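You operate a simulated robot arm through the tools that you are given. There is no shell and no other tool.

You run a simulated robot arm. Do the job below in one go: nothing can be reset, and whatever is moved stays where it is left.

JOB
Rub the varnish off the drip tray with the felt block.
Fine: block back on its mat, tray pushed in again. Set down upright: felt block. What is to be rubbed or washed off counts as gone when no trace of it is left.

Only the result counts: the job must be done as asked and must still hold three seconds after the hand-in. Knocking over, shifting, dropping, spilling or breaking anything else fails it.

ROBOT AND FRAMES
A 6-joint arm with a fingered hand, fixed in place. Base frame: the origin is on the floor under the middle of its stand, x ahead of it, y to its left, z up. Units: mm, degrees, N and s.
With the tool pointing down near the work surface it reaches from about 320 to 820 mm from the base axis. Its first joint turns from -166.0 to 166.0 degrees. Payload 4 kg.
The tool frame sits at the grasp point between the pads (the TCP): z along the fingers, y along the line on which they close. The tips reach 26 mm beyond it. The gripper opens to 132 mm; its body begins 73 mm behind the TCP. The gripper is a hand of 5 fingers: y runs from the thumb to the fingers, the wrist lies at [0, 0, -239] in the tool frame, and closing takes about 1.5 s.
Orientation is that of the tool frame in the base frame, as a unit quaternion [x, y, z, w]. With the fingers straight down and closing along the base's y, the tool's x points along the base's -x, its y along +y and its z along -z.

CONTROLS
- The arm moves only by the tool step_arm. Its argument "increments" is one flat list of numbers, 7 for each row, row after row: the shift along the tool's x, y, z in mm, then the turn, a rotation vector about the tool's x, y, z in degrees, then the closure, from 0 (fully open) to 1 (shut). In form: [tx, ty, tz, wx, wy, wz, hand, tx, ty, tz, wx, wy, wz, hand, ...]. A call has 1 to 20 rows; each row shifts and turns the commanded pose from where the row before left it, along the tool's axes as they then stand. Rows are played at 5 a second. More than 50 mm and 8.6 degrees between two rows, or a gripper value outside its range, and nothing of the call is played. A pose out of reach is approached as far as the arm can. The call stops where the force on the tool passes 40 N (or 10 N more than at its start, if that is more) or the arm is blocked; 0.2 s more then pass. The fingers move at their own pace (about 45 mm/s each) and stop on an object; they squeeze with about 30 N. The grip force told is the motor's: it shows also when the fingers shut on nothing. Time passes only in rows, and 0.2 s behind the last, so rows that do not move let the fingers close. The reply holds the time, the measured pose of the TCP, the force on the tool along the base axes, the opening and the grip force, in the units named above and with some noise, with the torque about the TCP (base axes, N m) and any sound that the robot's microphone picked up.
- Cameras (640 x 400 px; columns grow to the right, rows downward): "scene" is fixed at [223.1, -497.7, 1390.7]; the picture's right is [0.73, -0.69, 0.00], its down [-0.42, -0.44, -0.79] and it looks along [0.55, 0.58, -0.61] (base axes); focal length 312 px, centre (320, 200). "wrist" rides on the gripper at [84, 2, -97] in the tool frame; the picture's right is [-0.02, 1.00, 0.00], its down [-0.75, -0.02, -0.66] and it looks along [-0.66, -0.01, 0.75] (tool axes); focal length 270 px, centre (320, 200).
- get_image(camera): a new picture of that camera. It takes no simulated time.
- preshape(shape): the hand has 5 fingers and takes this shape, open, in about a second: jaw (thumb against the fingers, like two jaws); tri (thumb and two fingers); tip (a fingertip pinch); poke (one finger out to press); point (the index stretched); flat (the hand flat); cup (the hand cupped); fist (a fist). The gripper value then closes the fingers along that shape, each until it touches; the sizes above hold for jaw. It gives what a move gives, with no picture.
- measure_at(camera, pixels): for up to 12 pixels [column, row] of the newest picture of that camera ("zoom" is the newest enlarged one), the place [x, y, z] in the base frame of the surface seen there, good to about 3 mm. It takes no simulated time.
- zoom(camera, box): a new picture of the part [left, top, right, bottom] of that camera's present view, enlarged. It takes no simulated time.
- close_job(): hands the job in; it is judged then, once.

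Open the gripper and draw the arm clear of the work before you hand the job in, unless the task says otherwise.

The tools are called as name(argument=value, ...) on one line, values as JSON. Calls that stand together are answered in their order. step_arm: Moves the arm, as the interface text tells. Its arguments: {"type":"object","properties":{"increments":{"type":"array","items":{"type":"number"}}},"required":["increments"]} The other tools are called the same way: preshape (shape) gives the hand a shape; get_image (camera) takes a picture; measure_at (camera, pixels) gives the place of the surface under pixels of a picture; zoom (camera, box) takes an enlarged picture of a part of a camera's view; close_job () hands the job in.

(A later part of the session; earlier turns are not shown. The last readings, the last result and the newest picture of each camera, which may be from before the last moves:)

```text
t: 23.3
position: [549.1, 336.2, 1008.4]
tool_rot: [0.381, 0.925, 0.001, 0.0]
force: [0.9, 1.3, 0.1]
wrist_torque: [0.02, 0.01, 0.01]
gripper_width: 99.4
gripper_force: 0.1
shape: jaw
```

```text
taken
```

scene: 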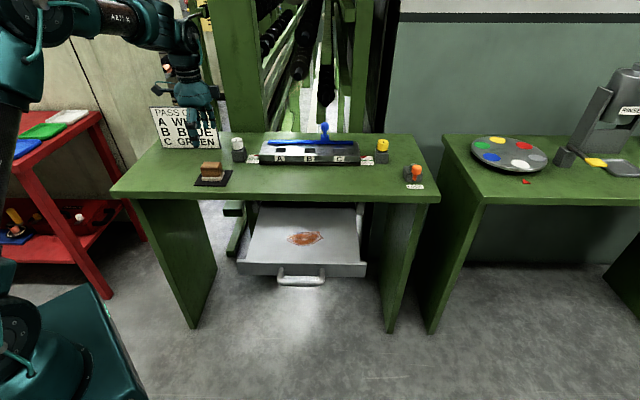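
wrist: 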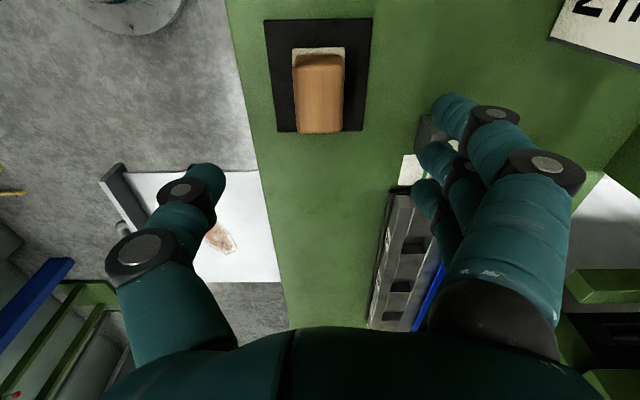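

The block is at wrist (293–344, 48–133), between thumb and fingers. I measure it again from this close view.

zoom(camera="wrist", box=[250, 10, 390, 140])

measure_at(camera="wrist", pixels=[[297, 75], [341, 75], [340, 127], [298, 128], [319, 100], [294, 50], [344, 50], [268, 25], [370, 23], [361, 128], [278, 128], [318, 64]])

```text
3.08 times, centred on (320, 75) of wrist
```

zoom: 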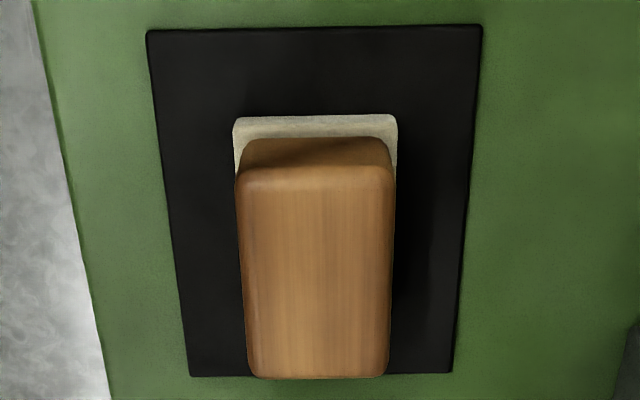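

```text
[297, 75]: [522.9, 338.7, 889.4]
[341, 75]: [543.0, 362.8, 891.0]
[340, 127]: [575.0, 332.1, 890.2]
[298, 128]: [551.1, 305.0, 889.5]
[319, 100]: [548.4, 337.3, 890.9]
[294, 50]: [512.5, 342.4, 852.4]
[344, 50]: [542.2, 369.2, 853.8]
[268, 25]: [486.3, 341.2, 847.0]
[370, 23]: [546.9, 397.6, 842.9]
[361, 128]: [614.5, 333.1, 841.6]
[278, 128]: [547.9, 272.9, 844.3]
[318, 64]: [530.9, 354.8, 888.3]
```

The block centre matches the TCP to within 1 mm (top z≈891). I descend 123 mm so the pads come beside the wooden part, with tips at z≈859.

step_arm(increments=[0, -0.5, 40, 0, 0, 0, 0.3, 0, 0, 40, 0, 0, 0, 0.3, 0, 0, 30, 0, 0, 0, 0.3, 0, 0, 13, 0, 0, 0, 0.3, 0, 0, 0, 0, 0, 0, 0.3])

get_image(camera="wrist")

zoom(camera="scene", box=[160, 120, 270, 200])

```text
t: 24.5
position: [548.4, 335.4, 883.2]
tool_rot: [0.381, 0.924, 0.001, 0.001]
force: [-0.7, -0.3, 0.2]
wrist_torque: [-0.02, 0.0, 0.0]
gripper_width: 93.0
gripper_force: 0.1
shape: jaw
```

```text
taken
```

wrist: 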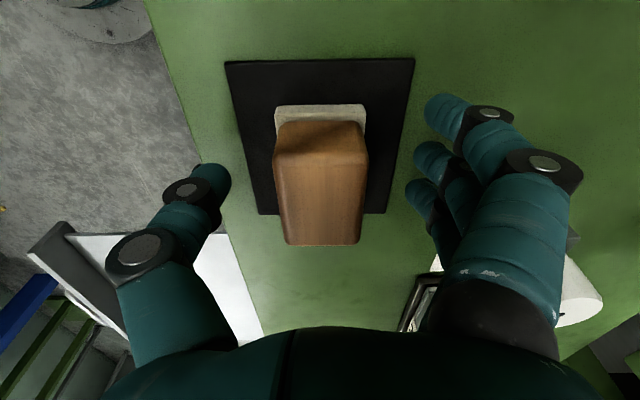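

```text
5.00 times, centred on (215, 160) of scene
```

zoom: 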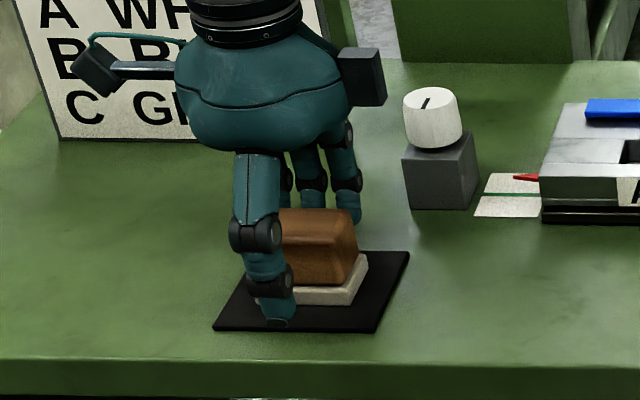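

The block sits midway between thumb and fingers, so I close the hand on it.

step_arm(increments=[0, 0, 0, 0, 0, 0, 0.5, 0, 0, 0, 0, 0, 0, 0.7, 0, 0, 0, 0, 0, 0, 0.85, 0, 0, 0, 0, 0, 0, 1, 0, 0, 0, 0, 0, 0, 1, 0, 0, 0, 0, 0, 0, 1, 0, 0, 0, 0, 0, 0, 1])

get_image(camera="wrist")

zoom(camera="scene", box=[160, 120, 270, 200])

```text
t: 26.1
position: [547.7, 336.1, 884.3]
tool_rot: [0.381, 0.924, 0.0, -0.001]
force: [-1.6, -0.7, 0.9]
wrist_torque: [0.01, 0.03, -0.03]
gripper_width: 27.7
gripper_force: 29.9
shape: jaw
```

```text
taken
```

wrist: 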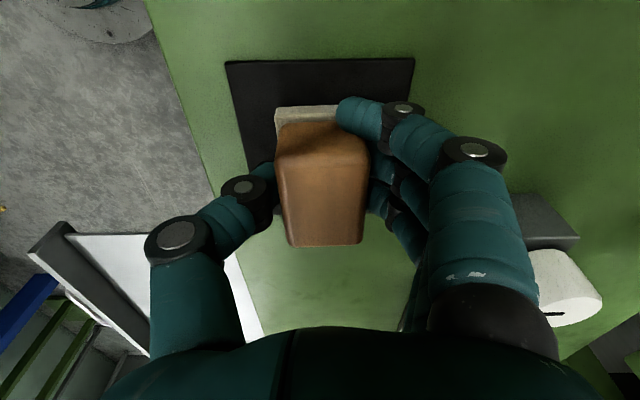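

```text
5.00 times, centred on (215, 160) of scene
```

zoom: 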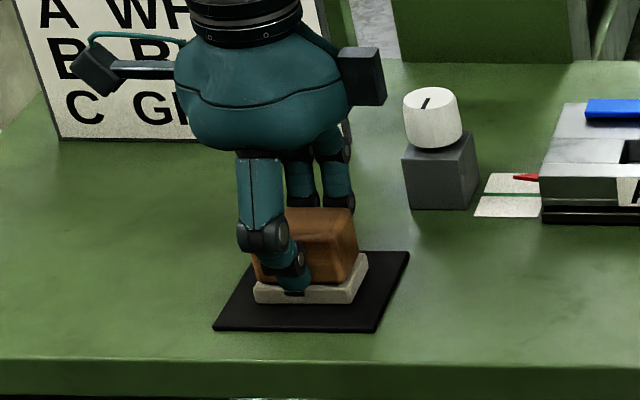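

The block is gripped (30 N, one finger near its left end). I lift it 40 mm and check that it hangs level.

step_arm(increments=[0, 0, -5, 0, 0, 0, 1, 0, 0, -10, 0, 0, 0, 1, 0, 0, -15, 0, 0, 0, 1, 0, 0, -20, 0, 0, 0, 1, 0, 0, 0, 0, 0, 0, 1])

get_image(camera="wrist")

zoom(camera="scene", box=[160, 110, 270, 190])

```text
t: 27.3
position: [547.6, 334.2, 933.3]
tool_rot: [0.381, 0.925, 0.0, 0.0]
force: [0.0, 0.5, -0.7]
wrist_torque: [0.01, -0.02, 0.0]
gripper_width: 27.4
gripper_force: 30.0
shape: jaw
```

```text
taken
```

wrist: 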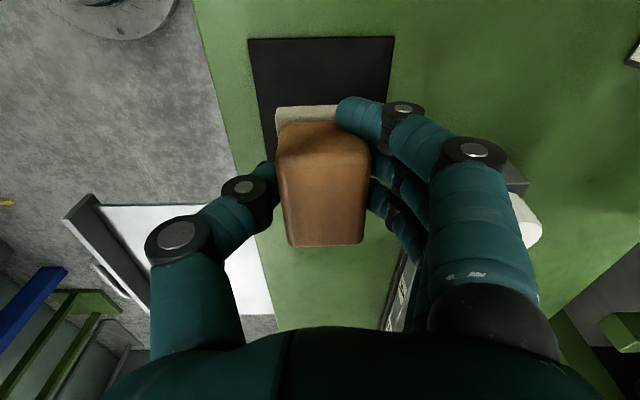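

```text
5.00 times, centred on (215, 150) of scene
```

zoom: 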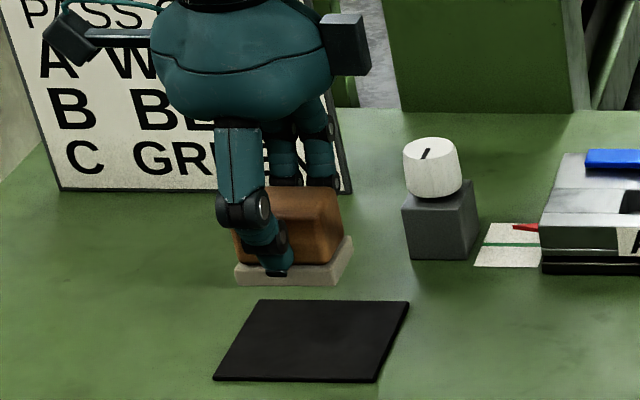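

The block hangs level, felt down, with its bottom about 40 mm below the TCP. I carry it over the bench front to above the tray's varnish.

step_arm(increments=[0, 0, -20, 0, 0, 0, 1, -33.2, -21.3, 0, 0, 0, 0, 1, -33.2, -21.3, 0, 0, 0, 0, 1, -33.2, -21.3, 0, 0, 0, 0, 1, -33.2, -21.3, 0, 0, 0, 0, 1, -33.2, -21.3, 0, 0, 0, 0, 1, -33.2, -21.3, 0, 0, 0, 0, 1, -33.2, -21.3, 0, 0, 0, 0, 1, -33.2, -21.3, 0, 0, 0, 0, 1, -33.2, -21.3, 0, 0, 0, 0, 1, 0, 0, 40, 0, 0, 0, 1, 0, 0, 40, 0, 0, 0, 1, 0, 0, 30, 0, 0, 0, 1, 0, 0, 0, 0, 0, 0, 1])

get_image(camera="wrist")

zoom(camera="scene", box=[220, 150, 390, 290])

```text
t: 30.3
position: [623.5, -12.2, 844.5]
tool_rot: [0.381, 0.925, 0.0, 0.001]
force: [-1.1, 0.2, -0.2]
wrist_torque: [0.02, 0.03, -0.01]
gripper_width: 27.3
gripper_force: 30.1
shape: jaw
```

```text
taken
```

wrist: 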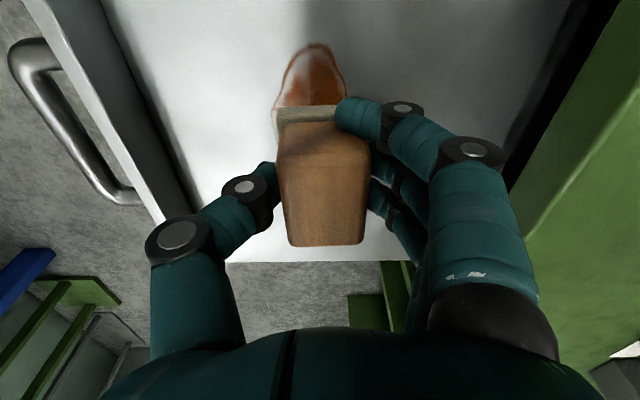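

```text
2.86 times, centred on (305, 220) of scene
```

zoom: 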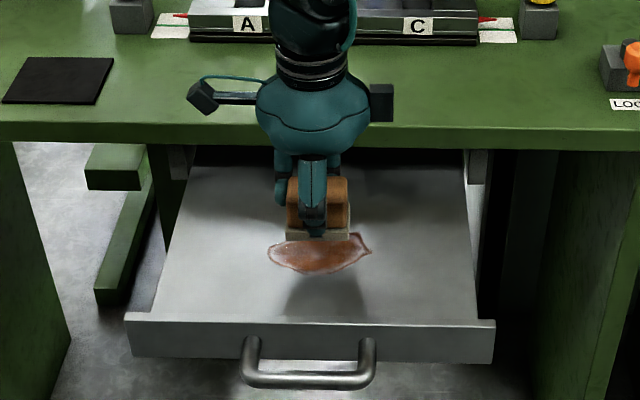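

The block hovers over the patch centre with its bottom ~34 mm above the floor. I descend 28 mm, then in small steps until the force shows contact.

step_arm(increments=[0, 0, 14, 0, 0, 0, 1, 0, 0, 14, 0, 0, 0, 1, 0, 0, 1.5, 0, 0, 0, 1, 0, 0, 1.5, 0, 0, 0, 1, 0, 0, 1.5, 0, 0, 0, 1])

zoom(camera="scene", box=[250, 200, 350, 270])

```text
t: 31.5
position: [623.9, -12.9, 812.0]
tool_rot: [0.381, 0.925, 0.001, 0.0]
force: [0.2, -0.8, -2.5]
wrist_torque: [0.02, 0.01, 0.0]
gripper_width: 27.2
gripper_force: 29.7
shape: jaw
```

```text
5.71 times, centred on (300, 235) of scene
```

zoom: 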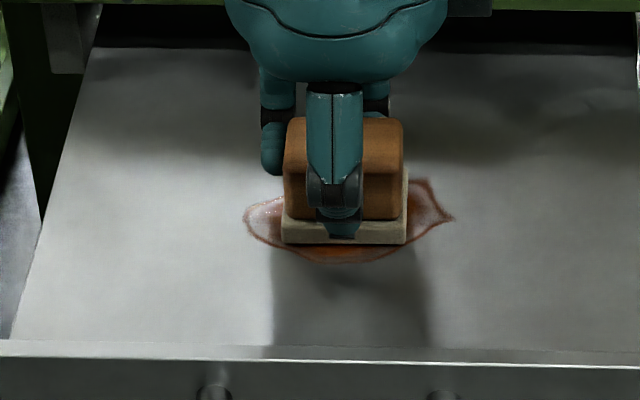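

No clear contact yet (force z −2.5 N). I go on down in 1 mm steps.

step_arm(increments=[0, 0, 1, 0, 0, 0, 1, 0, 0, 0, 0, 0, 0, 1])

step_arm(increments=[0, 0, 1, 0, 0, 0, 1, 0, 0, 0, 0, 0, 0, 1])

step_arm(increments=[0, 0, 1, 0, 0, 0, 1, 0, 0, 0, 0, 0, 0, 1])

```text
t: 32.1
position: [625.0, -12.1, 810.3]
tool_rot: [0.381, 0.924, 0.001, 0.0]
force: [-0.4, 1.0, 0.0]
wrist_torque: [0.1, 0.03, 0.04]
gripper_width: 27.5
gripper_force: 29.9
shape: jaw
```

```text
t: 32.7
position: [625.0, -10.4, 810.8]
tool_rot: [0.381, 0.924, 0.001, 0.001]
force: [-0.6, -0.6, 8.2]
wrist_torque: [0.16, -0.08, 0.02]
gripper_width: 27.3
gripper_force: 30.0
shape: jaw
```

```text
t: 33.3
position: [625.8, -11.8, 810.2]
tool_rot: [0.381, 0.924, 0.0, 0.001]
force: [0.1, -2.1, 15.9]
wrist_torque: [0.19, -0.23, -0.01]
gripper_width: 27.2
gripper_force: 30.3
shape: jaw
```

Contact is made with about 16 N. I now rub along the bench's length across the patch: u ±33 mm with one sideways shift.

step_arm(increments=[11, 0, 0, 0, 0, 0, 1, 11, 0, 0, 0, 0, 0, 1, 11, 0, 0, 0, 0, 0, 1, -11, 0, 0, 0, 0, 0, 1, -11, 0, 0, 0, 0, 0, 1, -11, 0, 0, 0, 0, 0, 1, -11, 0, 0, 0, 0, 0, 1, -11, 0, 0, 0, 0, 0, 1, -11, 0, 0, 0, 0, 0, 1, 11, 0, 0, 0, 0, 0, 1, 11, 0, 0, 0, 0, 0, 1, 11, 0, 0, 0, 0, 0, 1, 0, 0, 0, 0, 0, 0, 1])

get_image(camera="wrist")

zoom(camera="scene", box=[250, 200, 350, 270])

```text
t: 36.1
position: [624.0, -13.3, 809.2]
tool_rot: [0.381, 0.924, 0.0, 0.001]
force: [5.0, -4.0, 12.6]
wrist_torque: [0.16, -0.23, -0.07]
gripper_width: 27.9
gripper_force: 30.1
shape: jaw
```

```text
taken
```

wrist: 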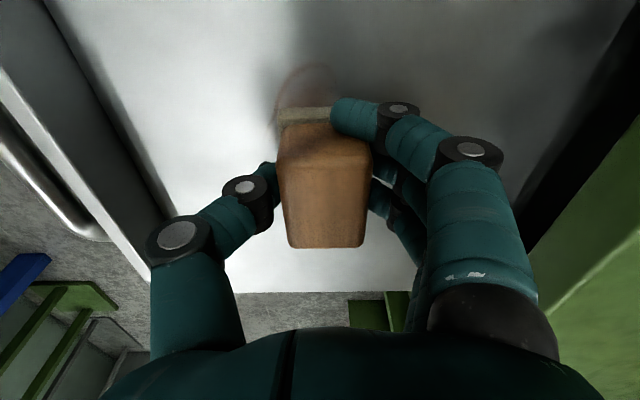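

```text
5.71 times, centred on (300, 235) of scene
```

zoom: 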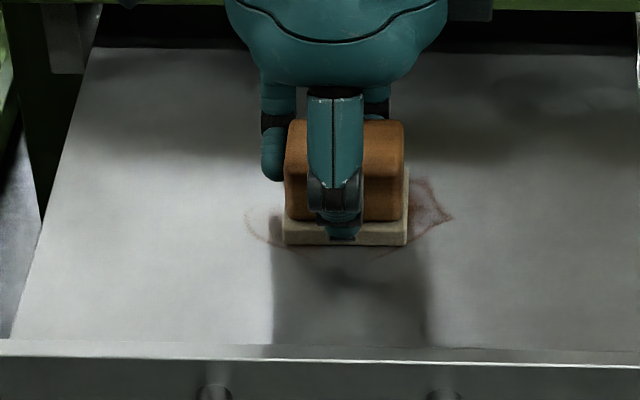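

One pass has faded most of the varnish; the rim remains faintly. I continue with wider passes on the back side (v ≈ 444 and 454).

step_arm(increments=[0, 10, 0, 0, 0, 0, 1, 13, 0, 0, 0, 0, 0, 1, 13, 0, 0, 0, 0, 0, 1, 13, 0, 0, 0, 0, 0, 1, -13, 0, 0, 0, 0, 0, 1, -13, 0, 0, 0, 0, 0, 1, -13, 0, 0, 0, 0, 0, 1, -13, 0, 0, 0, 0, 0, 1, -13, 0, 0, 0, 0, 0, 1, -13, 0, 0, 0, 0, 0, 1, 0, 10, 0, 0, 0, 0, 1, 13, 0, 0, 0, 0, 0, 1, 13, 0, 0, 0, 0, 0, 1, 13, 0, 0, 0, 0, 0, 1, 13, 0, 0, 0, 0, 0, 1, 13, 0, 0, 0, 0, 0, 1, 13, 0, 0, 0, 0, 0, 1, -13, 0, 0, 0, 0, 0, 1, -13, 0, 0, 0, 0, 0, 1, -13, 0, 0, 0, 0, 0, 1])

zoom(camera="scene", box=[250, 200, 350, 270])

```text
t: 40.3
position: [638.6, 2.7, 809.0]
tool_rot: [0.381, 0.924, 0.001, 0.001]
force: [-2.9, 3.6, 9.7]
wrist_torque: [0.26, -0.09, 0.11]
gripper_width: 27.8
gripper_force: 30.7
shape: jaw
```

```text
5.71 times, centred on (300, 235) of scene
```

zoom: 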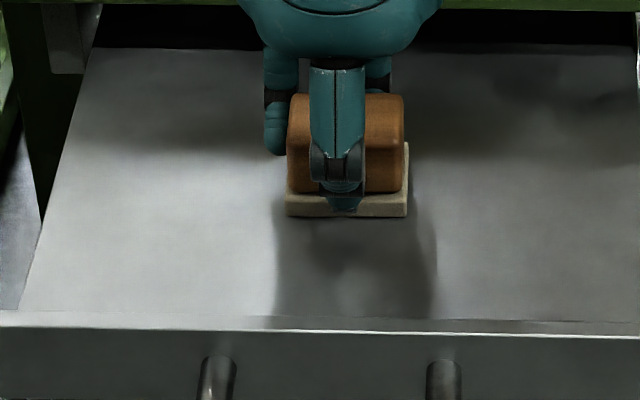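

No varnish shows around the block now, though the tray's front edge (row ~318 instead of ~345) has been dragged in a little by friction. I lift the block 40 mm and look beneath.

step_arm(increments=[0, 0, -10, 0, 0, 0, 1, 0, 0, -30, 0, 0, 0, 1, 40, 0, -20, 0, 0, 0, 1, 40, 0, 0, 0, 0, 0, 1, 40, 0, 0, 0, 0, 0, 1, 0, 0, 0, 0, 0, 0, 1])

get_image(camera="wrist")

zoom(camera="scene", box=[230, 195, 380, 290])

zoom(camera="scene", box=[275, 215, 340, 255])

```text
t: 41.7
position: [550.6, 88.0, 870.0]
tool_rot: [0.381, 0.925, 0.001, 0.001]
force: [0.3, -0.3, -0.5]
wrist_torque: [-0.03, 0.0, 0.0]
gripper_width: 27.3
gripper_force: 29.5
shape: jaw
```

```text
taken
```

wrist: 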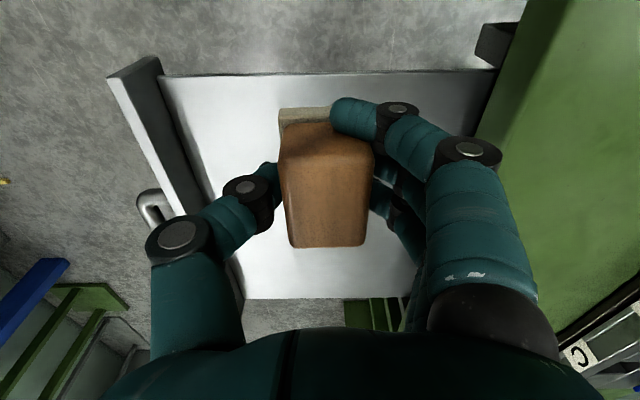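

```text
4.21 times, centred on (305, 242) of scene
```

zoom: 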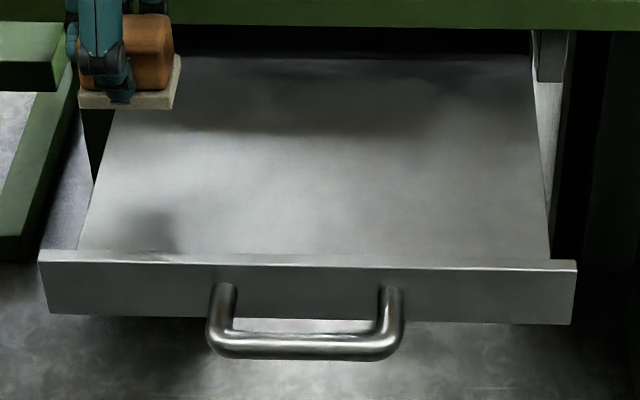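

```text
9.85 times, centred on (308, 235) of scene
```

zoom: 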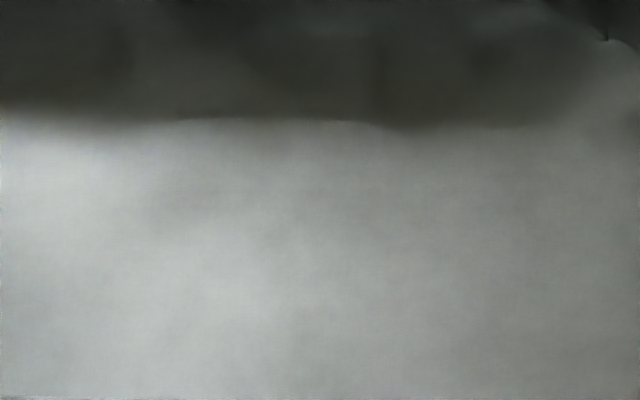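

The tray floor looks clean from above, but a faint residue could hide. I'll measure how far the tray shifted and inspect the former patch area at high zoom.

zoom(camera="scene", box=[230, 195, 380, 290])

measure_at(camera="zoom", pixels=[[320, 258], [320, 252], [320, 245], [100, 250], [540, 262], [320, 290], [320, 130], [320, 200], [310, 60]])

zoom(camera="scene", box=[270, 205, 350, 245])

```text
4.21 times, centred on (305, 242) of scene
```

zoom: 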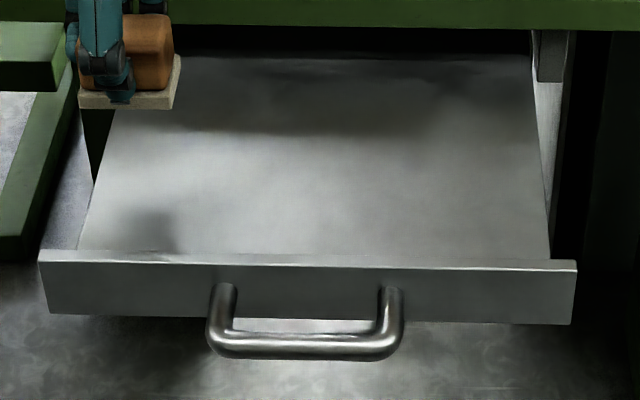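

```text
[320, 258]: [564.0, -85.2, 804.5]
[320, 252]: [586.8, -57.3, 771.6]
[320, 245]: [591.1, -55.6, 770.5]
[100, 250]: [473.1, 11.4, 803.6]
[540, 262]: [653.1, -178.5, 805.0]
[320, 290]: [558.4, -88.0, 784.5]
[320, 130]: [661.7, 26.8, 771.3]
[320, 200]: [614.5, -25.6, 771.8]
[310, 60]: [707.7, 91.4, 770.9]
```

```text
8.00 times, centred on (310, 225) of scene
```

zoom: 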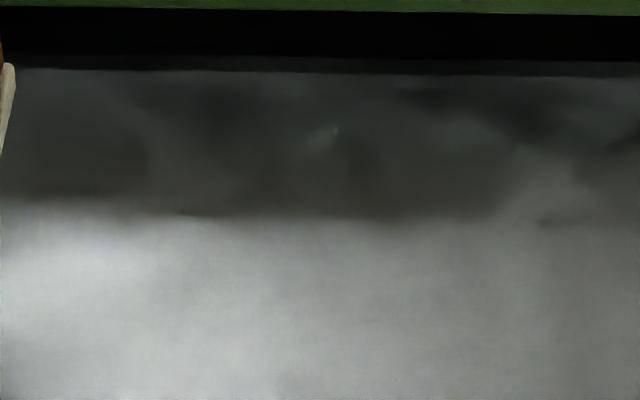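

The former patch area (now u 398–503, v ≈ 420–482, in full light) shows no trace. To be sure, I make extra passes: first on the back strip at v≈465, lowering again to the same pressing depth.

step_arm(increments=[-42, 6.7, 0, 0, 0, 0, 1, -42, 6.7, 0, 0, 0, 0, 1, 0, 0, 27, 0, 0, 0, 1, 0, 0, 27, 0, 0, 0, 1, 0, 0, 4, 0, 0, 0, 1, 0, 0, 2.5, 0, 0, 0, 1, -13, 0, 0, 0, 0, 0, 1, -13, 0, 0, 0, 0, 0, 1, -13, 0, 0, 0, 0, 0, 1, -13, 0, 0, 0, 0, 0, 1, -13, 0, 0, 0, 0, 0, 1, -13, 0, 0, 0, 0, 0, 1, 13, 0, 0, 0, 0, 0, 1, 13, 0, 0, 0, 0, 0, 1, 13, 0, 0, 0, 0, 0, 1, 13, 0, 0, 0, 0, 0, 1, 13, 0, 0, 0, 0, 0, 1, 13, 0, 0, 0, 0, 0, 1, 0, 0, 0, 0, 0, 0, 1])

zoom(camera="scene", box=[230, 195, 380, 290])

```text
t: 45.7
position: [624.0, 37.0, 809.4]
tool_rot: [0.381, 0.925, 0.0, 0.001]
force: [4.1, -4.2, 12.7]
wrist_torque: [0.17, -0.21, -0.13]
gripper_width: 27.1
gripper_force: 30.4
shape: jaw
```

```text
4.21 times, centred on (305, 242) of scene
```

zoom: 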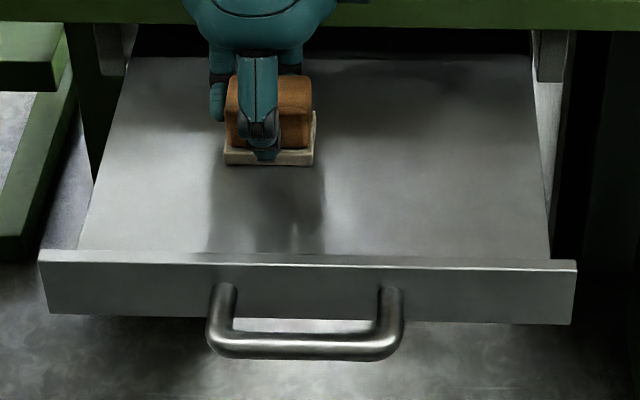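

The back strip has been rubbed with ~13 N. Now I lift, shift 30 mm to the front strip (v≈437), press and make two passes there.

step_arm(increments=[0, 0, -12, 0, 0, 0, 1, 0, -15, 0, 0, 0, 0, 1, 0, -15, 0, 0, 0, 0, 1, 0, 0, 9, 0, 0, 0, 1, 0, 0, 3, 0, 0, 0, 1, -13, 0, 0, 0, 0, 0, 1, -13, 0, 0, 0, 0, 0, 1, -13, 0, 0, 0, 0, 0, 1, -13, 0, 0, 0, 0, 0, 1, -13, 0, 0, 0, 0, 0, 1, -13, 0, 0, 0, 0, 0, 1, 13, 0, 0, 0, 0, 0, 1, 13, 0, 0, 0, 0, 0, 1, 13, 0, 0, 0, 0, 0, 1, 13, 0, 0, 0, 0, 0, 1, 13, 0, 0, 0, 0, 0, 1, 13, 0, 0, 0, 0, 0, 1, 0, 0, 0, 0, 0, 0, 1])

zoom(camera="scene", box=[230, 195, 380, 290])

```text
t: 49.5
position: [602.4, 17.1, 809.6]
tool_rot: [0.381, 0.924, 0.0, 0.002]
force: [5.6, -5.7, 18.5]
wrist_torque: [0.18, -0.25, -0.11]
gripper_width: 27.0
gripper_force: 29.8
shape: jaw
```

```text
4.21 times, centred on (305, 242) of scene
```

zoom: 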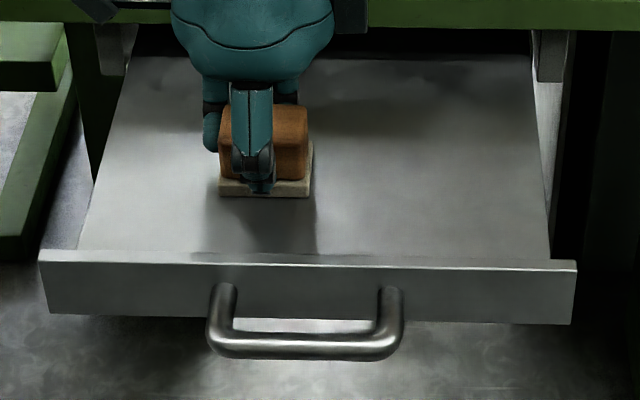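

Nothing is visible, but I add one more round: front rim at v≈427 and then the middle at v≈452, lifting between them.

step_arm(increments=[0, 0, -12, 0, 0, 0, 1, 0, -11, 0, 0, 0, 0, 1, 0, 0, 9, 0, 0, 0, 1, 0, 0, 3, 0, 0, 0, 1, -13, 0, 0, 0, 0, 0, 1, -13, 0, 0, 0, 0, 0, 1, -13, 0, 0, 0, 0, 0, 1, -13, 0, 0, 0, 0, 0, 1, -13, 0, 0, 0, 0, 0, 1, -13, 0, 0, 0, 0, 0, 1, 0, 0, -12, 0, 0, 0, 1, 0, 25, 0, 0, 0, 0, 1, 0, 0, 9, 0, 0, 0, 1, 0, 0, 3, 0, 0, 0, 1, 13, 0, 0, 0, 0, 0, 1, 13, 0, 0, 0, 0, 0, 1, 13, 0, 0, 0, 0, 0, 1, 13, 0, 0, 0, 0, 0, 1, 13, 0, 0, 0, 0, 0, 1, 13, 0, 0, 0, 0, 0, 1])

step_arm(increments=[0, 0, -10, 0, 0, 0, 1, 0, 0, -40, 0, 0, 0, 1, 0, 0, -45, 0, 0, 0, 1, 0, 0, -45, 0, 0, 0, 1, 0, 0, 0, 0, 0, 0, 1])

get_image(camera="wrist")

zoom(camera="scene", box=[230, 195, 380, 290])

```text
t: 53.7
position: [610.4, 25.8, 808.4]
tool_rot: [0.38, 0.925, 0.0, 0.001]
force: [4.5, -5.3, 17.4]
wrist_torque: [0.16, -0.26, -0.11]
gripper_width: 27.2
gripper_force: 30.2
shape: jaw
```

```text
t: 54.9
position: [610.6, 25.9, 949.1]
tool_rot: [0.381, 0.925, -0.001, -0.001]
force: [0.3, 0.5, -0.7]
wrist_torque: [0.02, 0.01, 0.01]
gripper_width: 26.9
gripper_force: 29.7
shape: jaw
```

```text
taken
```

wrist: 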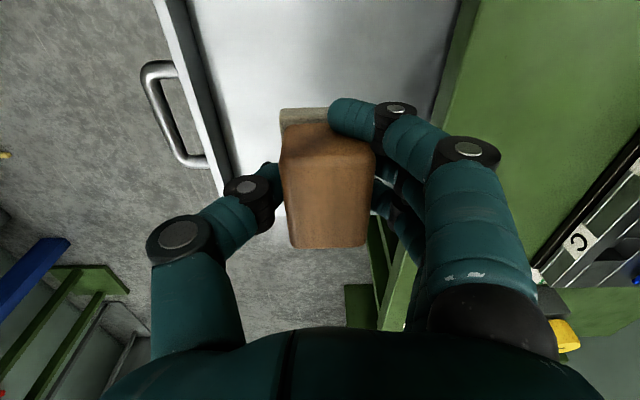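

```text
4.21 times, centred on (305, 242) of scene
```

zoom: 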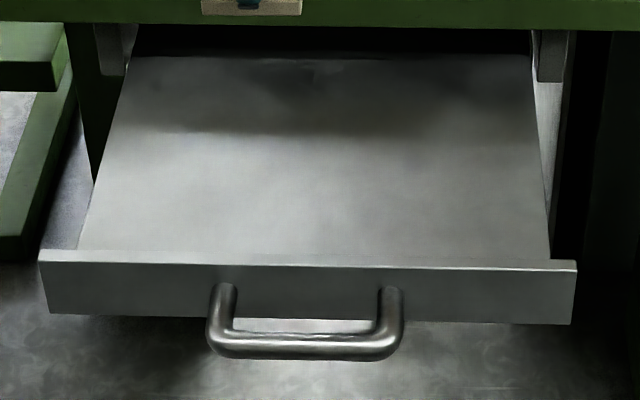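

The tray is clean. I check how the block now sits in the hand before setting it back.

zoom(camera="wrist", box=[230, 80, 420, 260])

measure_at(camera="wrist", pixels=[[290, 150], [330, 150], [365, 155], [362, 235], [330, 240], [297, 240], [330, 190], [284, 112], [325, 112], [290, 190], [365, 200]])

zoom(camera="scene", box=[250, 140, 330, 210])

```text
2.22 times, centred on (325, 170) of wrist
```

zoom: 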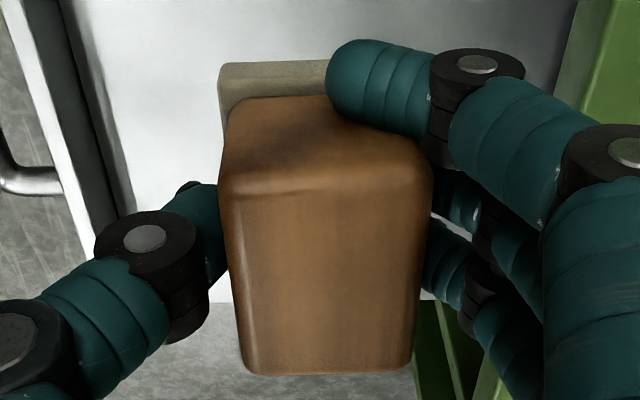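

```text
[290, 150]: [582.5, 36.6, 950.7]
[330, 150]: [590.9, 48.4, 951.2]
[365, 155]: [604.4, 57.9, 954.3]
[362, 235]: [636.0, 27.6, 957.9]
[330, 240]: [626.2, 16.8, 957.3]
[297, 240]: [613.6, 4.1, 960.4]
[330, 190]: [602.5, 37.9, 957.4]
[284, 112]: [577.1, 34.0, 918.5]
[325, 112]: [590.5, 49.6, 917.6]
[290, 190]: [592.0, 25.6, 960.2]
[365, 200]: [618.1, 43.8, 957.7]
```

```text
5.71 times, centred on (290, 175) of scene
```

zoom: 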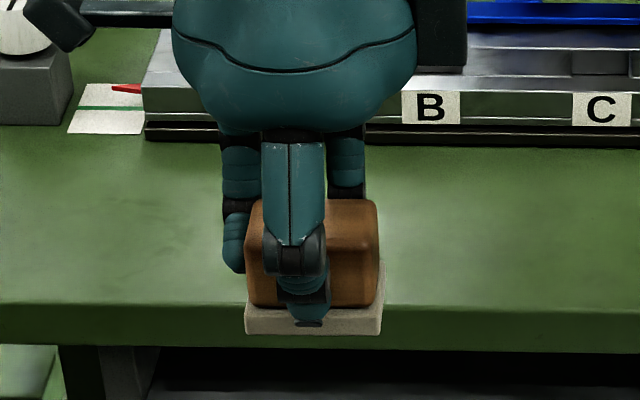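

The block has shifted only about 2 mm in the hand and stays level (bottom ≈ 39 mm below TCP). I carry it back to above the mat centre.

step_arm(increments=[32.9, 21.7, 0, 0, 0, 0, 1, 32.9, 21.7, 0, 0, 0, 0, 1, 32.9, 21.7, 0, 0, 0, 0, 1, 32.9, 21.7, 0, 0, 0, 0, 1, 32.9, 21.7, 0, 0, 0, 0, 1, 32.9, 21.7, 0, 0, 0, 0, 1, 32.9, 21.7, 0, 0, 0, 0, 1, 32.9, 21.7, 0, 0, 0, 0, 1, 0, 0, 20, 0, 0, 0, 1, 0, 0, 20, 0, 0, 0, 1, 0, 0, 0, 0, 0, 0, 1])

get_image(camera="wrist")

zoom(camera="scene", box=[160, 120, 270, 200])

```text
t: 57.3
position: [545.1, 335.3, 908.2]
tool_rot: [0.381, 0.925, 0.0, 0.0]
force: [0.9, 0.3, 0.1]
wrist_torque: [0.02, 0.02, -0.03]
gripper_width: 26.6
gripper_force: 30.3
shape: jaw
```

```text
taken
```

wrist: 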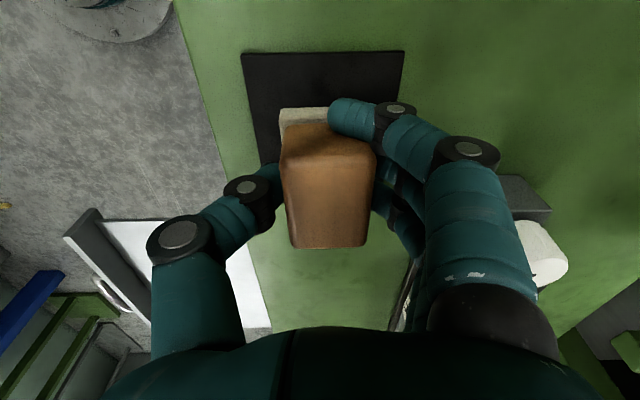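

```text
5.00 times, centred on (215, 160) of scene
```

zoom: 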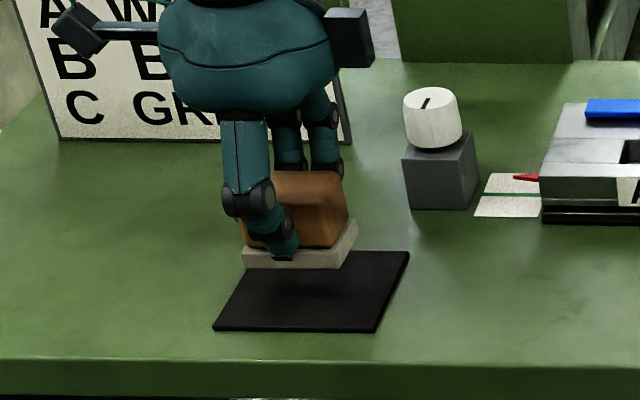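

The block is right above the mat. I correct by under 2 mm and lower 20 mm, then in 1 mm steps until light contact.

step_arm(increments=[-1.5, 1.3, 10, 0, 0, 0, 1, 0, 0, 9, 0, 0, 0, 1, 0, 0, 1, 0, 0, 0, 1, 0, 0, 0, 0, 0, 0, 1])

step_arm(increments=[0, 0, 1.5, 0, 0, 0, 1, 0, 0, 0, 0, 0, 0, 1])

step_arm(increments=[0, 0, 1.2, 0, 0, 0, 1, 0, 0, 0, 0, 0, 0, 1])

```text
t: 58.3
position: [549.1, 335.4, 887.4]
tool_rot: [0.381, 0.925, 0.001, 0.001]
force: [-0.1, 0.2, 0.5]
wrist_torque: [0.02, 0.01, 0.01]
gripper_width: 26.6
gripper_force: 30.0
shape: jaw
```

```text
t: 58.9
position: [547.0, 334.8, 886.7]
tool_rot: [0.381, 0.925, 0.0, 0.001]
force: [-0.2, -0.5, -0.9]
wrist_torque: [-0.01, 0.02, -0.01]
gripper_width: 26.7
gripper_force: 30.3
shape: jaw
```

```text
t: 59.5
position: [548.3, 335.3, 885.3]
tool_rot: [0.381, 0.925, 0.0, 0.0]
force: [0.6, 0.2, -0.8]
wrist_torque: [-0.02, 0.03, 0.0]
gripper_width: 26.7
gripper_force: 30.3
shape: jaw
```

Still no contact at z≈885. I go on down in 1 mm steps.

step_arm(increments=[0, 0, 1, 0, 0, 0, 1, 0, 0, 0, 0, 0, 0, 1])

step_arm(increments=[0, 0, 1, 0, 0, 0, 1, 0, 0, 0, 0, 0, 0, 1])

zoom(camera="scene", box=[180, 140, 250, 195])

```text
t: 60.1
position: [549.0, 335.4, 884.3]
tool_rot: [0.381, 0.925, 0.0, -0.001]
force: [-0.6, -0.5, -0.4]
wrist_torque: [0.0, -0.04, -0.01]
gripper_width: 26.7
gripper_force: 30.3
shape: jaw
```

```text
t: 60.7
position: [548.3, 334.3, 882.9]
tool_rot: [0.381, 0.924, 0.0, 0.001]
force: [-0.2, -0.3, -0.9]
wrist_torque: [0.0, 0.02, 0.0]
gripper_width: 26.7
gripper_force: 30.4
shape: jaw
```

```text
7.27 times, centred on (215, 168) of scene
```

zoom: 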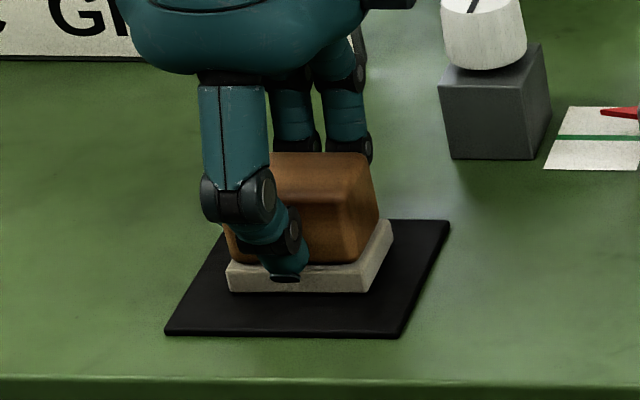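

The felt is within a millimetre or two of the mat. I lower further in 0.8 mm steps.

step_arm(increments=[0, 0, 0.8, 0, 0, 0, 1, 0, 0, 0, 0, 0, 0, 1])

step_arm(increments=[0, 0, 0.8, 0, 0, 0, 1, 0, 0, 0, 0, 0, 0, 1])

step_arm(increments=[0, 0, 0.8, 0, 0, 0, 1, 0, 0, 0, 0, 0, 0, 1])

```text
t: 61.3
position: [549.0, 335.1, 881.1]
tool_rot: [0.381, 0.925, 0.002, 0.001]
force: [0.0, -0.3, 0.7]
wrist_torque: [0.04, 0.03, 0.0]
gripper_width: 26.8
gripper_force: 30.1
shape: jaw
```

```text
t: 61.9
position: [549.3, 334.4, 882.9]
tool_rot: [0.381, 0.925, 0.001, 0.001]
force: [-0.5, 0.7, 5.4]
wrist_torque: [0.16, -0.05, 0.05]
gripper_width: 27.0
gripper_force: 30.5
shape: jaw
```

```text
t: 62.5
position: [548.8, 335.1, 881.6]
tool_rot: [0.381, 0.925, 0.0, 0.002]
force: [-1.3, -1.2, 12.1]
wrist_torque: [0.22, -0.18, 0.01]
gripper_width: 26.7
gripper_force: 30.2
shape: jaw
```

The block is on the mat (12 N). I ease up 1 mm and open the hand.

step_arm(increments=[0, 0, -0.9, 0, 0, 0, 1, 0, 0, 0, 0, 0, 0, 0.85, 0, 0, 0, 0, 0, 0, 0.7, 0, 0, 0, 0, 0, 0, 0.55, 0, 0, 0, 0, 0, 0, 0.4, 0, 0, 0, 0, 0, 0, 0.3, 0, 0, 0, 0, 0, 0, 0.3, 0, 0, 0, 0, 0, 0, 0.3])

get_image(camera="wrist")

zoom(camera="scene", box=[180, 140, 250, 195])

```text
t: 64.3
position: [548.0, 334.5, 882.6]
tool_rot: [0.382, 0.924, 0.001, 0.0]
force: [-0.9, 0.0, 1.0]
wrist_torque: [0.01, 0.0, -0.01]
gripper_width: 91.9
gripper_force: 0.2
shape: jaw
```

```text
taken
```

wrist: 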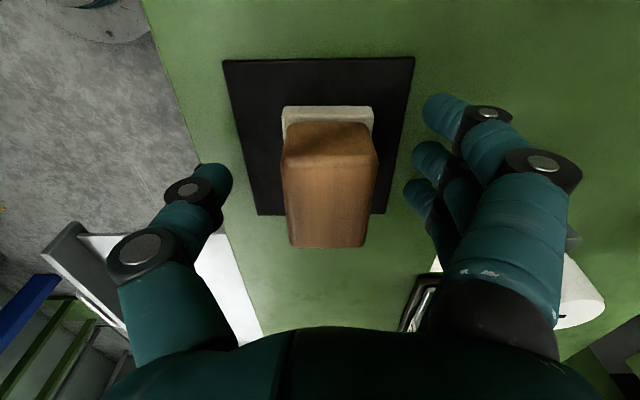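

```text
7.27 times, centred on (215, 168) of scene
```

zoom: 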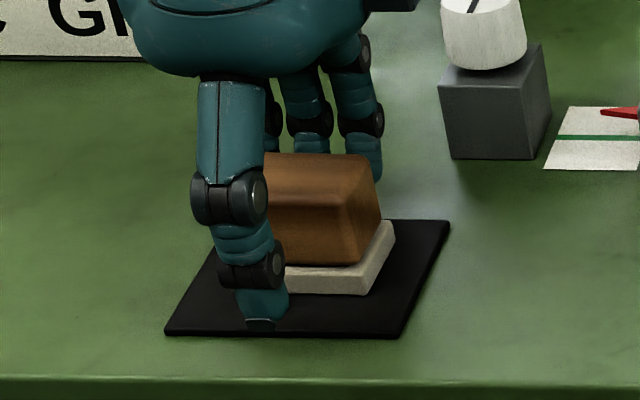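

The block stands on the mat, free of the fingers. I raise the hand straight up 130 mm and check.

step_arm(increments=[0, 0, -20, 0, 0, 0, 0.3, 0, 0, -35, 0, 0, 0, 0.3, 0, 0, -40, 0, 0, 0, 0.3, 0, 0, -45, 0, 0, 0, 0.3, 0, 0, -45, 0, 0, 0, 0.3, 0, 0, 0, 0, 0, 0, 0.3])

get_image(camera="scene")

zoom(camera="wrist", box=[240, 0, 400, 140])

zoom(camera="scene", box=[188, 155, 240, 192])

```text
t: 65.7
position: [548.5, 334.9, 1067.2]
tool_rot: [0.38, 0.925, 0.0, 0.0]
force: [0.4, -0.8, -0.6]
wrist_torque: [0.0, 0.0, 0.03]
gripper_width: 92.1
gripper_force: 0.0
shape: jaw
```

```text
taken
```

scene: 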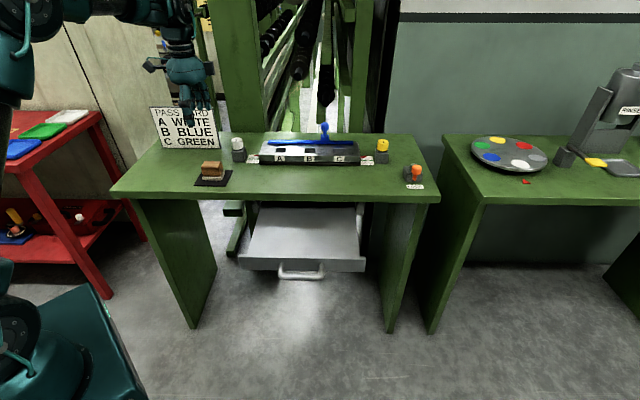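

```text
2.86 times, centred on (320, 70) of wrist
```

zoom: 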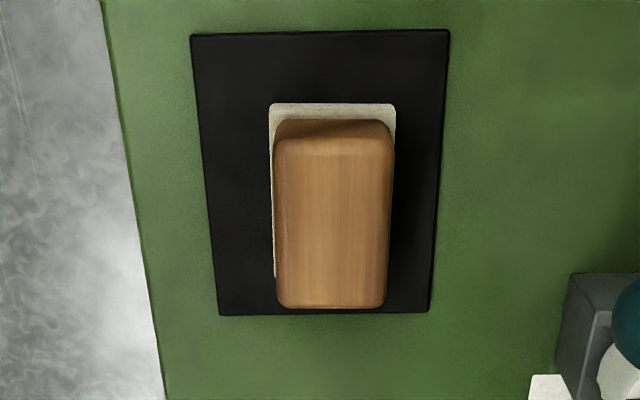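

```text
10.81 times, centred on (214, 174) of scene
```

zoom: 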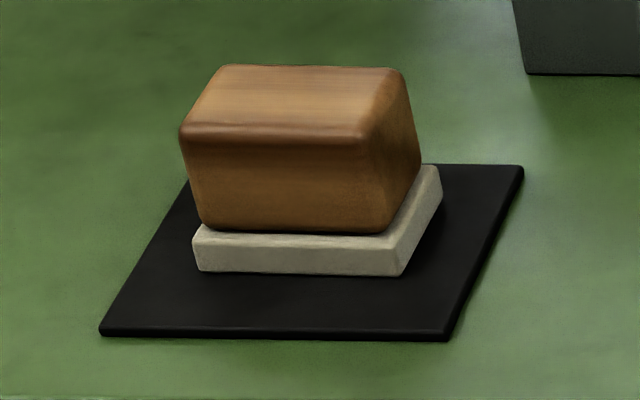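

The block stands upright on its mat as before, and the tray looks bare. I close the hand and fly back over the tray's front, then look down into the tray once more with the wrist camera.

step_arm(increments=[-27.2, -36.4, 0, 0, 0, 0, 0.3, -27.2, -36.4, 0, 0, 0, 0, 0.3, -27.2, -36.4, 0, 0, 0, 0, 0.5, -27.2, -36.4, 0, 0, 0, 0, 0.7, -27.2, -36.4, 0, 0, 0, 0, 0.9, -27.2, -36.4, 0, 0, 0, 0, 1, -27.2, -36.4, 0, 0, 0, 0, 1, 0, 0, 0, 0, 0, 0, 1])

get_image(camera="wrist")

zoom(camera="scene", box=[230, 195, 380, 290])

```text
t: 67.5
position: [501.8, 20.4, 1067.7]
tool_rot: [0.381, 0.924, 0.0, 0.0]
force: [0.7, -1.2, -0.3]
wrist_torque: [-0.01, 0.01, 0.03]
gripper_width: 0.0
gripper_force: 10.7
shape: jaw
```

```text
taken
```

wrist: 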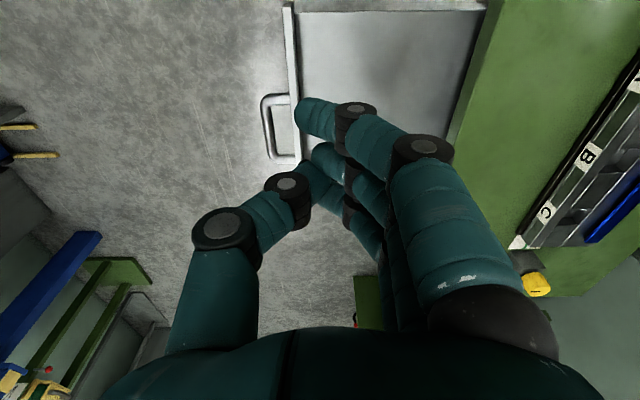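

```text
4.21 times, centred on (305, 242) of scene
```

zoom: 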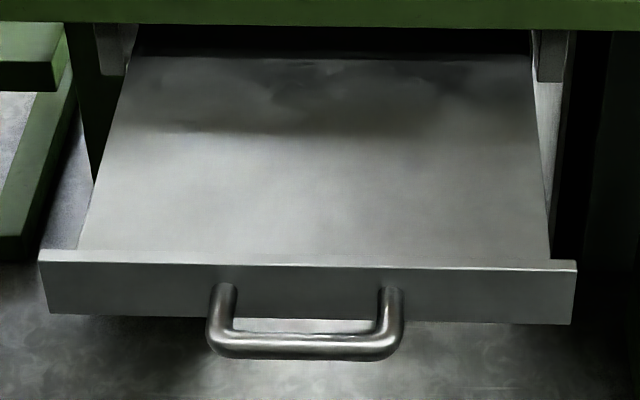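

The patch area looks bare in the scene zoom; the fingers hide it in the wrist view. I shift the hand a bit left and look again with the wrist camera.

step_arm(increments=[35, 30, 0, 0, 0, 0, 1, 35, 30, 0, 0, 0, 0, 1, 35, 30, 0, 0, 0, 0, 1, 0, 0, 0, 0, 0, 0, 1])

get_image(camera="wrist")

zoom(camera="wrist", box=[200, 0, 440, 150])

```text
t: 68.5
position: [492.8, 159.5, 1066.8]
tool_rot: [0.381, 0.924, 0.001, 0.001]
force: [0.4, 0.3, 0.9]
wrist_torque: [0.0, 0.0, 0.01]
gripper_width: 0.0
gripper_force: 30.4
shape: jaw
```

```text
taken
```

wrist: 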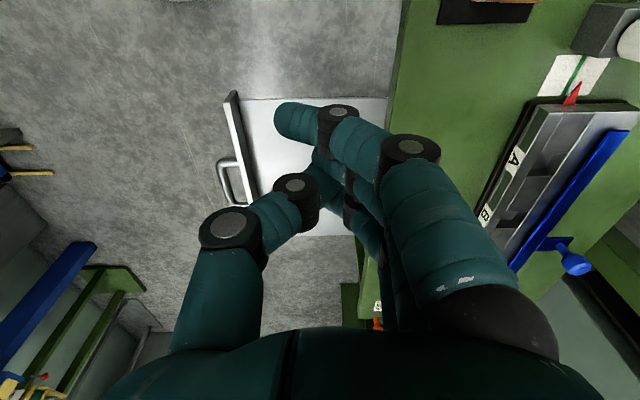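

```text
2.67 times, centred on (320, 75) of wrist
```

zoom: 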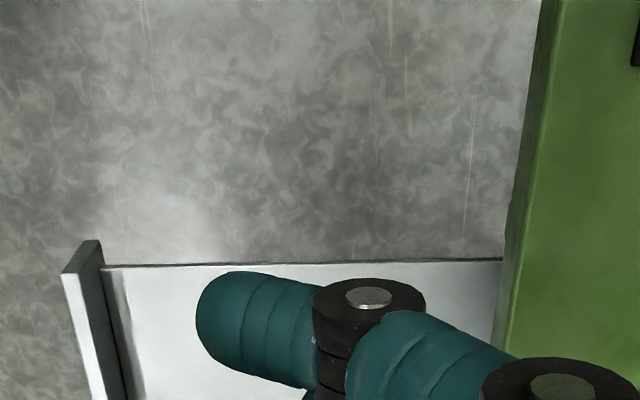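

That moved the tray down in the view, so I go the other way: to about u=440, v=400, where the patch earlier showed at rows 17–105.

step_arm(increments=[-41, -12, 0, 0, 0, 0, 1, -41, -12, 0, 0, 0, 0, 1, -41, -12, 0, 0, 0, 0, 1, -41, -12, 0, 0, 0, 0, 1, -41, -12, 0, 0, 0, 0, 1, 0, 0, 0, 0, 0, 0, 1])

get_image(camera="wrist")

zoom(camera="wrist", box=[240, 0, 480, 150])

```text
t: 69.9
position: [596.6, -29.0, 1068.7]
tool_rot: [0.381, 0.925, 0.001, 0.0]
force: [0.6, -0.2, -0.7]
wrist_torque: [-0.01, -0.01, -0.06]
gripper_width: 0.0
gripper_force: 30.0
shape: jaw
```

```text
taken
```

wrist: 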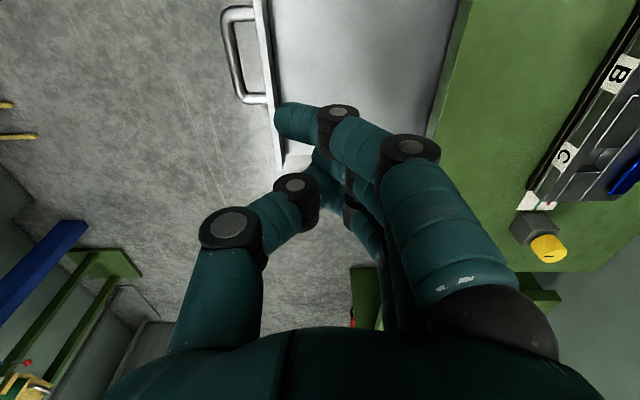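

```text
2.67 times, centred on (360, 75) of wrist
```

zoom: 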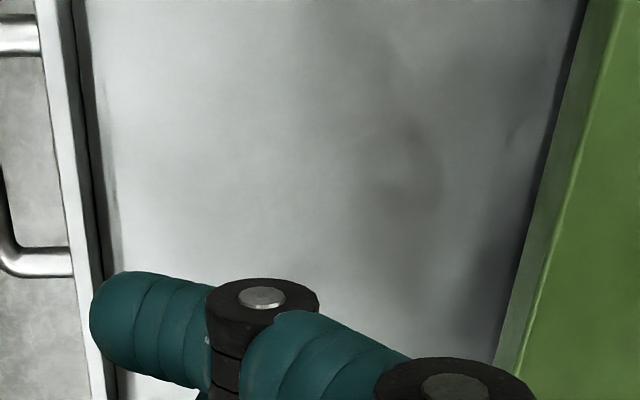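

The tray floor shows no varnish, only the hand's shadow. I measure the handle bar's present place in order to push the tray in.

measure_at(camera="wrist", pixels=[[228, 50], [234, 80], [225, 30], [262, 40], [275, 100], [240, 12], [250, 99]])

```text
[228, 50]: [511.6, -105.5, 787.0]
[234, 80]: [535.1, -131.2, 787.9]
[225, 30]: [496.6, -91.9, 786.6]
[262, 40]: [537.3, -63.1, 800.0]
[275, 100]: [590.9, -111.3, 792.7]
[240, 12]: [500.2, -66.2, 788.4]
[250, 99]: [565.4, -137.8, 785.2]
```

The bar's centre is now at about v=287, z≈780, so the tray needs ~225 mm of push. I move in front of it (v≈215) with the closed hand and lower to TCP z≈791.

step_arm(increments=[-1.5, -37.3, 0, 0, 0, 0, 1, -1.5, -37.3, 0, 0, 0, 0, 1, -1.5, -37.3, 0, 0, 0, 0, 1, -1.5, -37.3, 0, 0, 0, 0, 1, -1.5, -37.3, 0, 0, 0, 0, 1, 0, 0, 46.2, 0, 0, 0, 1, 0, 0, 46.2, 0, 0, 0, 1, 0, 0, 46.2, 0, 0, 0, 1, 0, 0, 46.2, 0, 0, 0, 1, 0, 0, 46.2, 0, 0, 0, 1, 0, 0, 46.2, 0, 0, 0, 1, 0, 0, 0, 0, 0, 0, 1])

get_image(camera="wrist")

zoom(camera="scene", box=[180, 150, 400, 320])

```text
t: 72.5
position: [470.7, -167.1, 790.0]
tool_rot: [0.381, 0.924, 0.0, 0.001]
force: [-0.1, 0.1, 0.1]
wrist_torque: [0.0, 0.01, 0.0]
gripper_width: 0.0
gripper_force: 29.9
shape: jaw
```

```text
taken
```

wrist: 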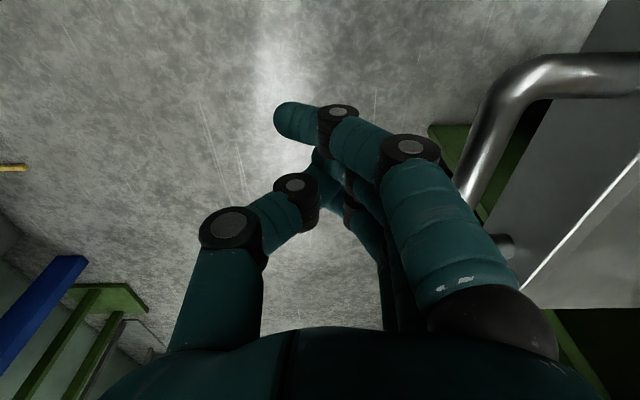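

```text
2.35 times, centred on (290, 235) of scene
```

zoom: 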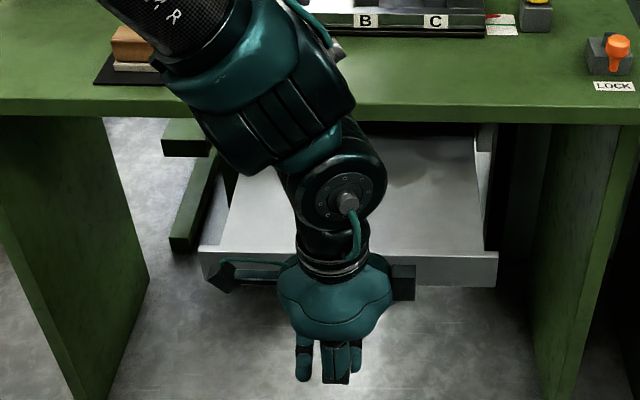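

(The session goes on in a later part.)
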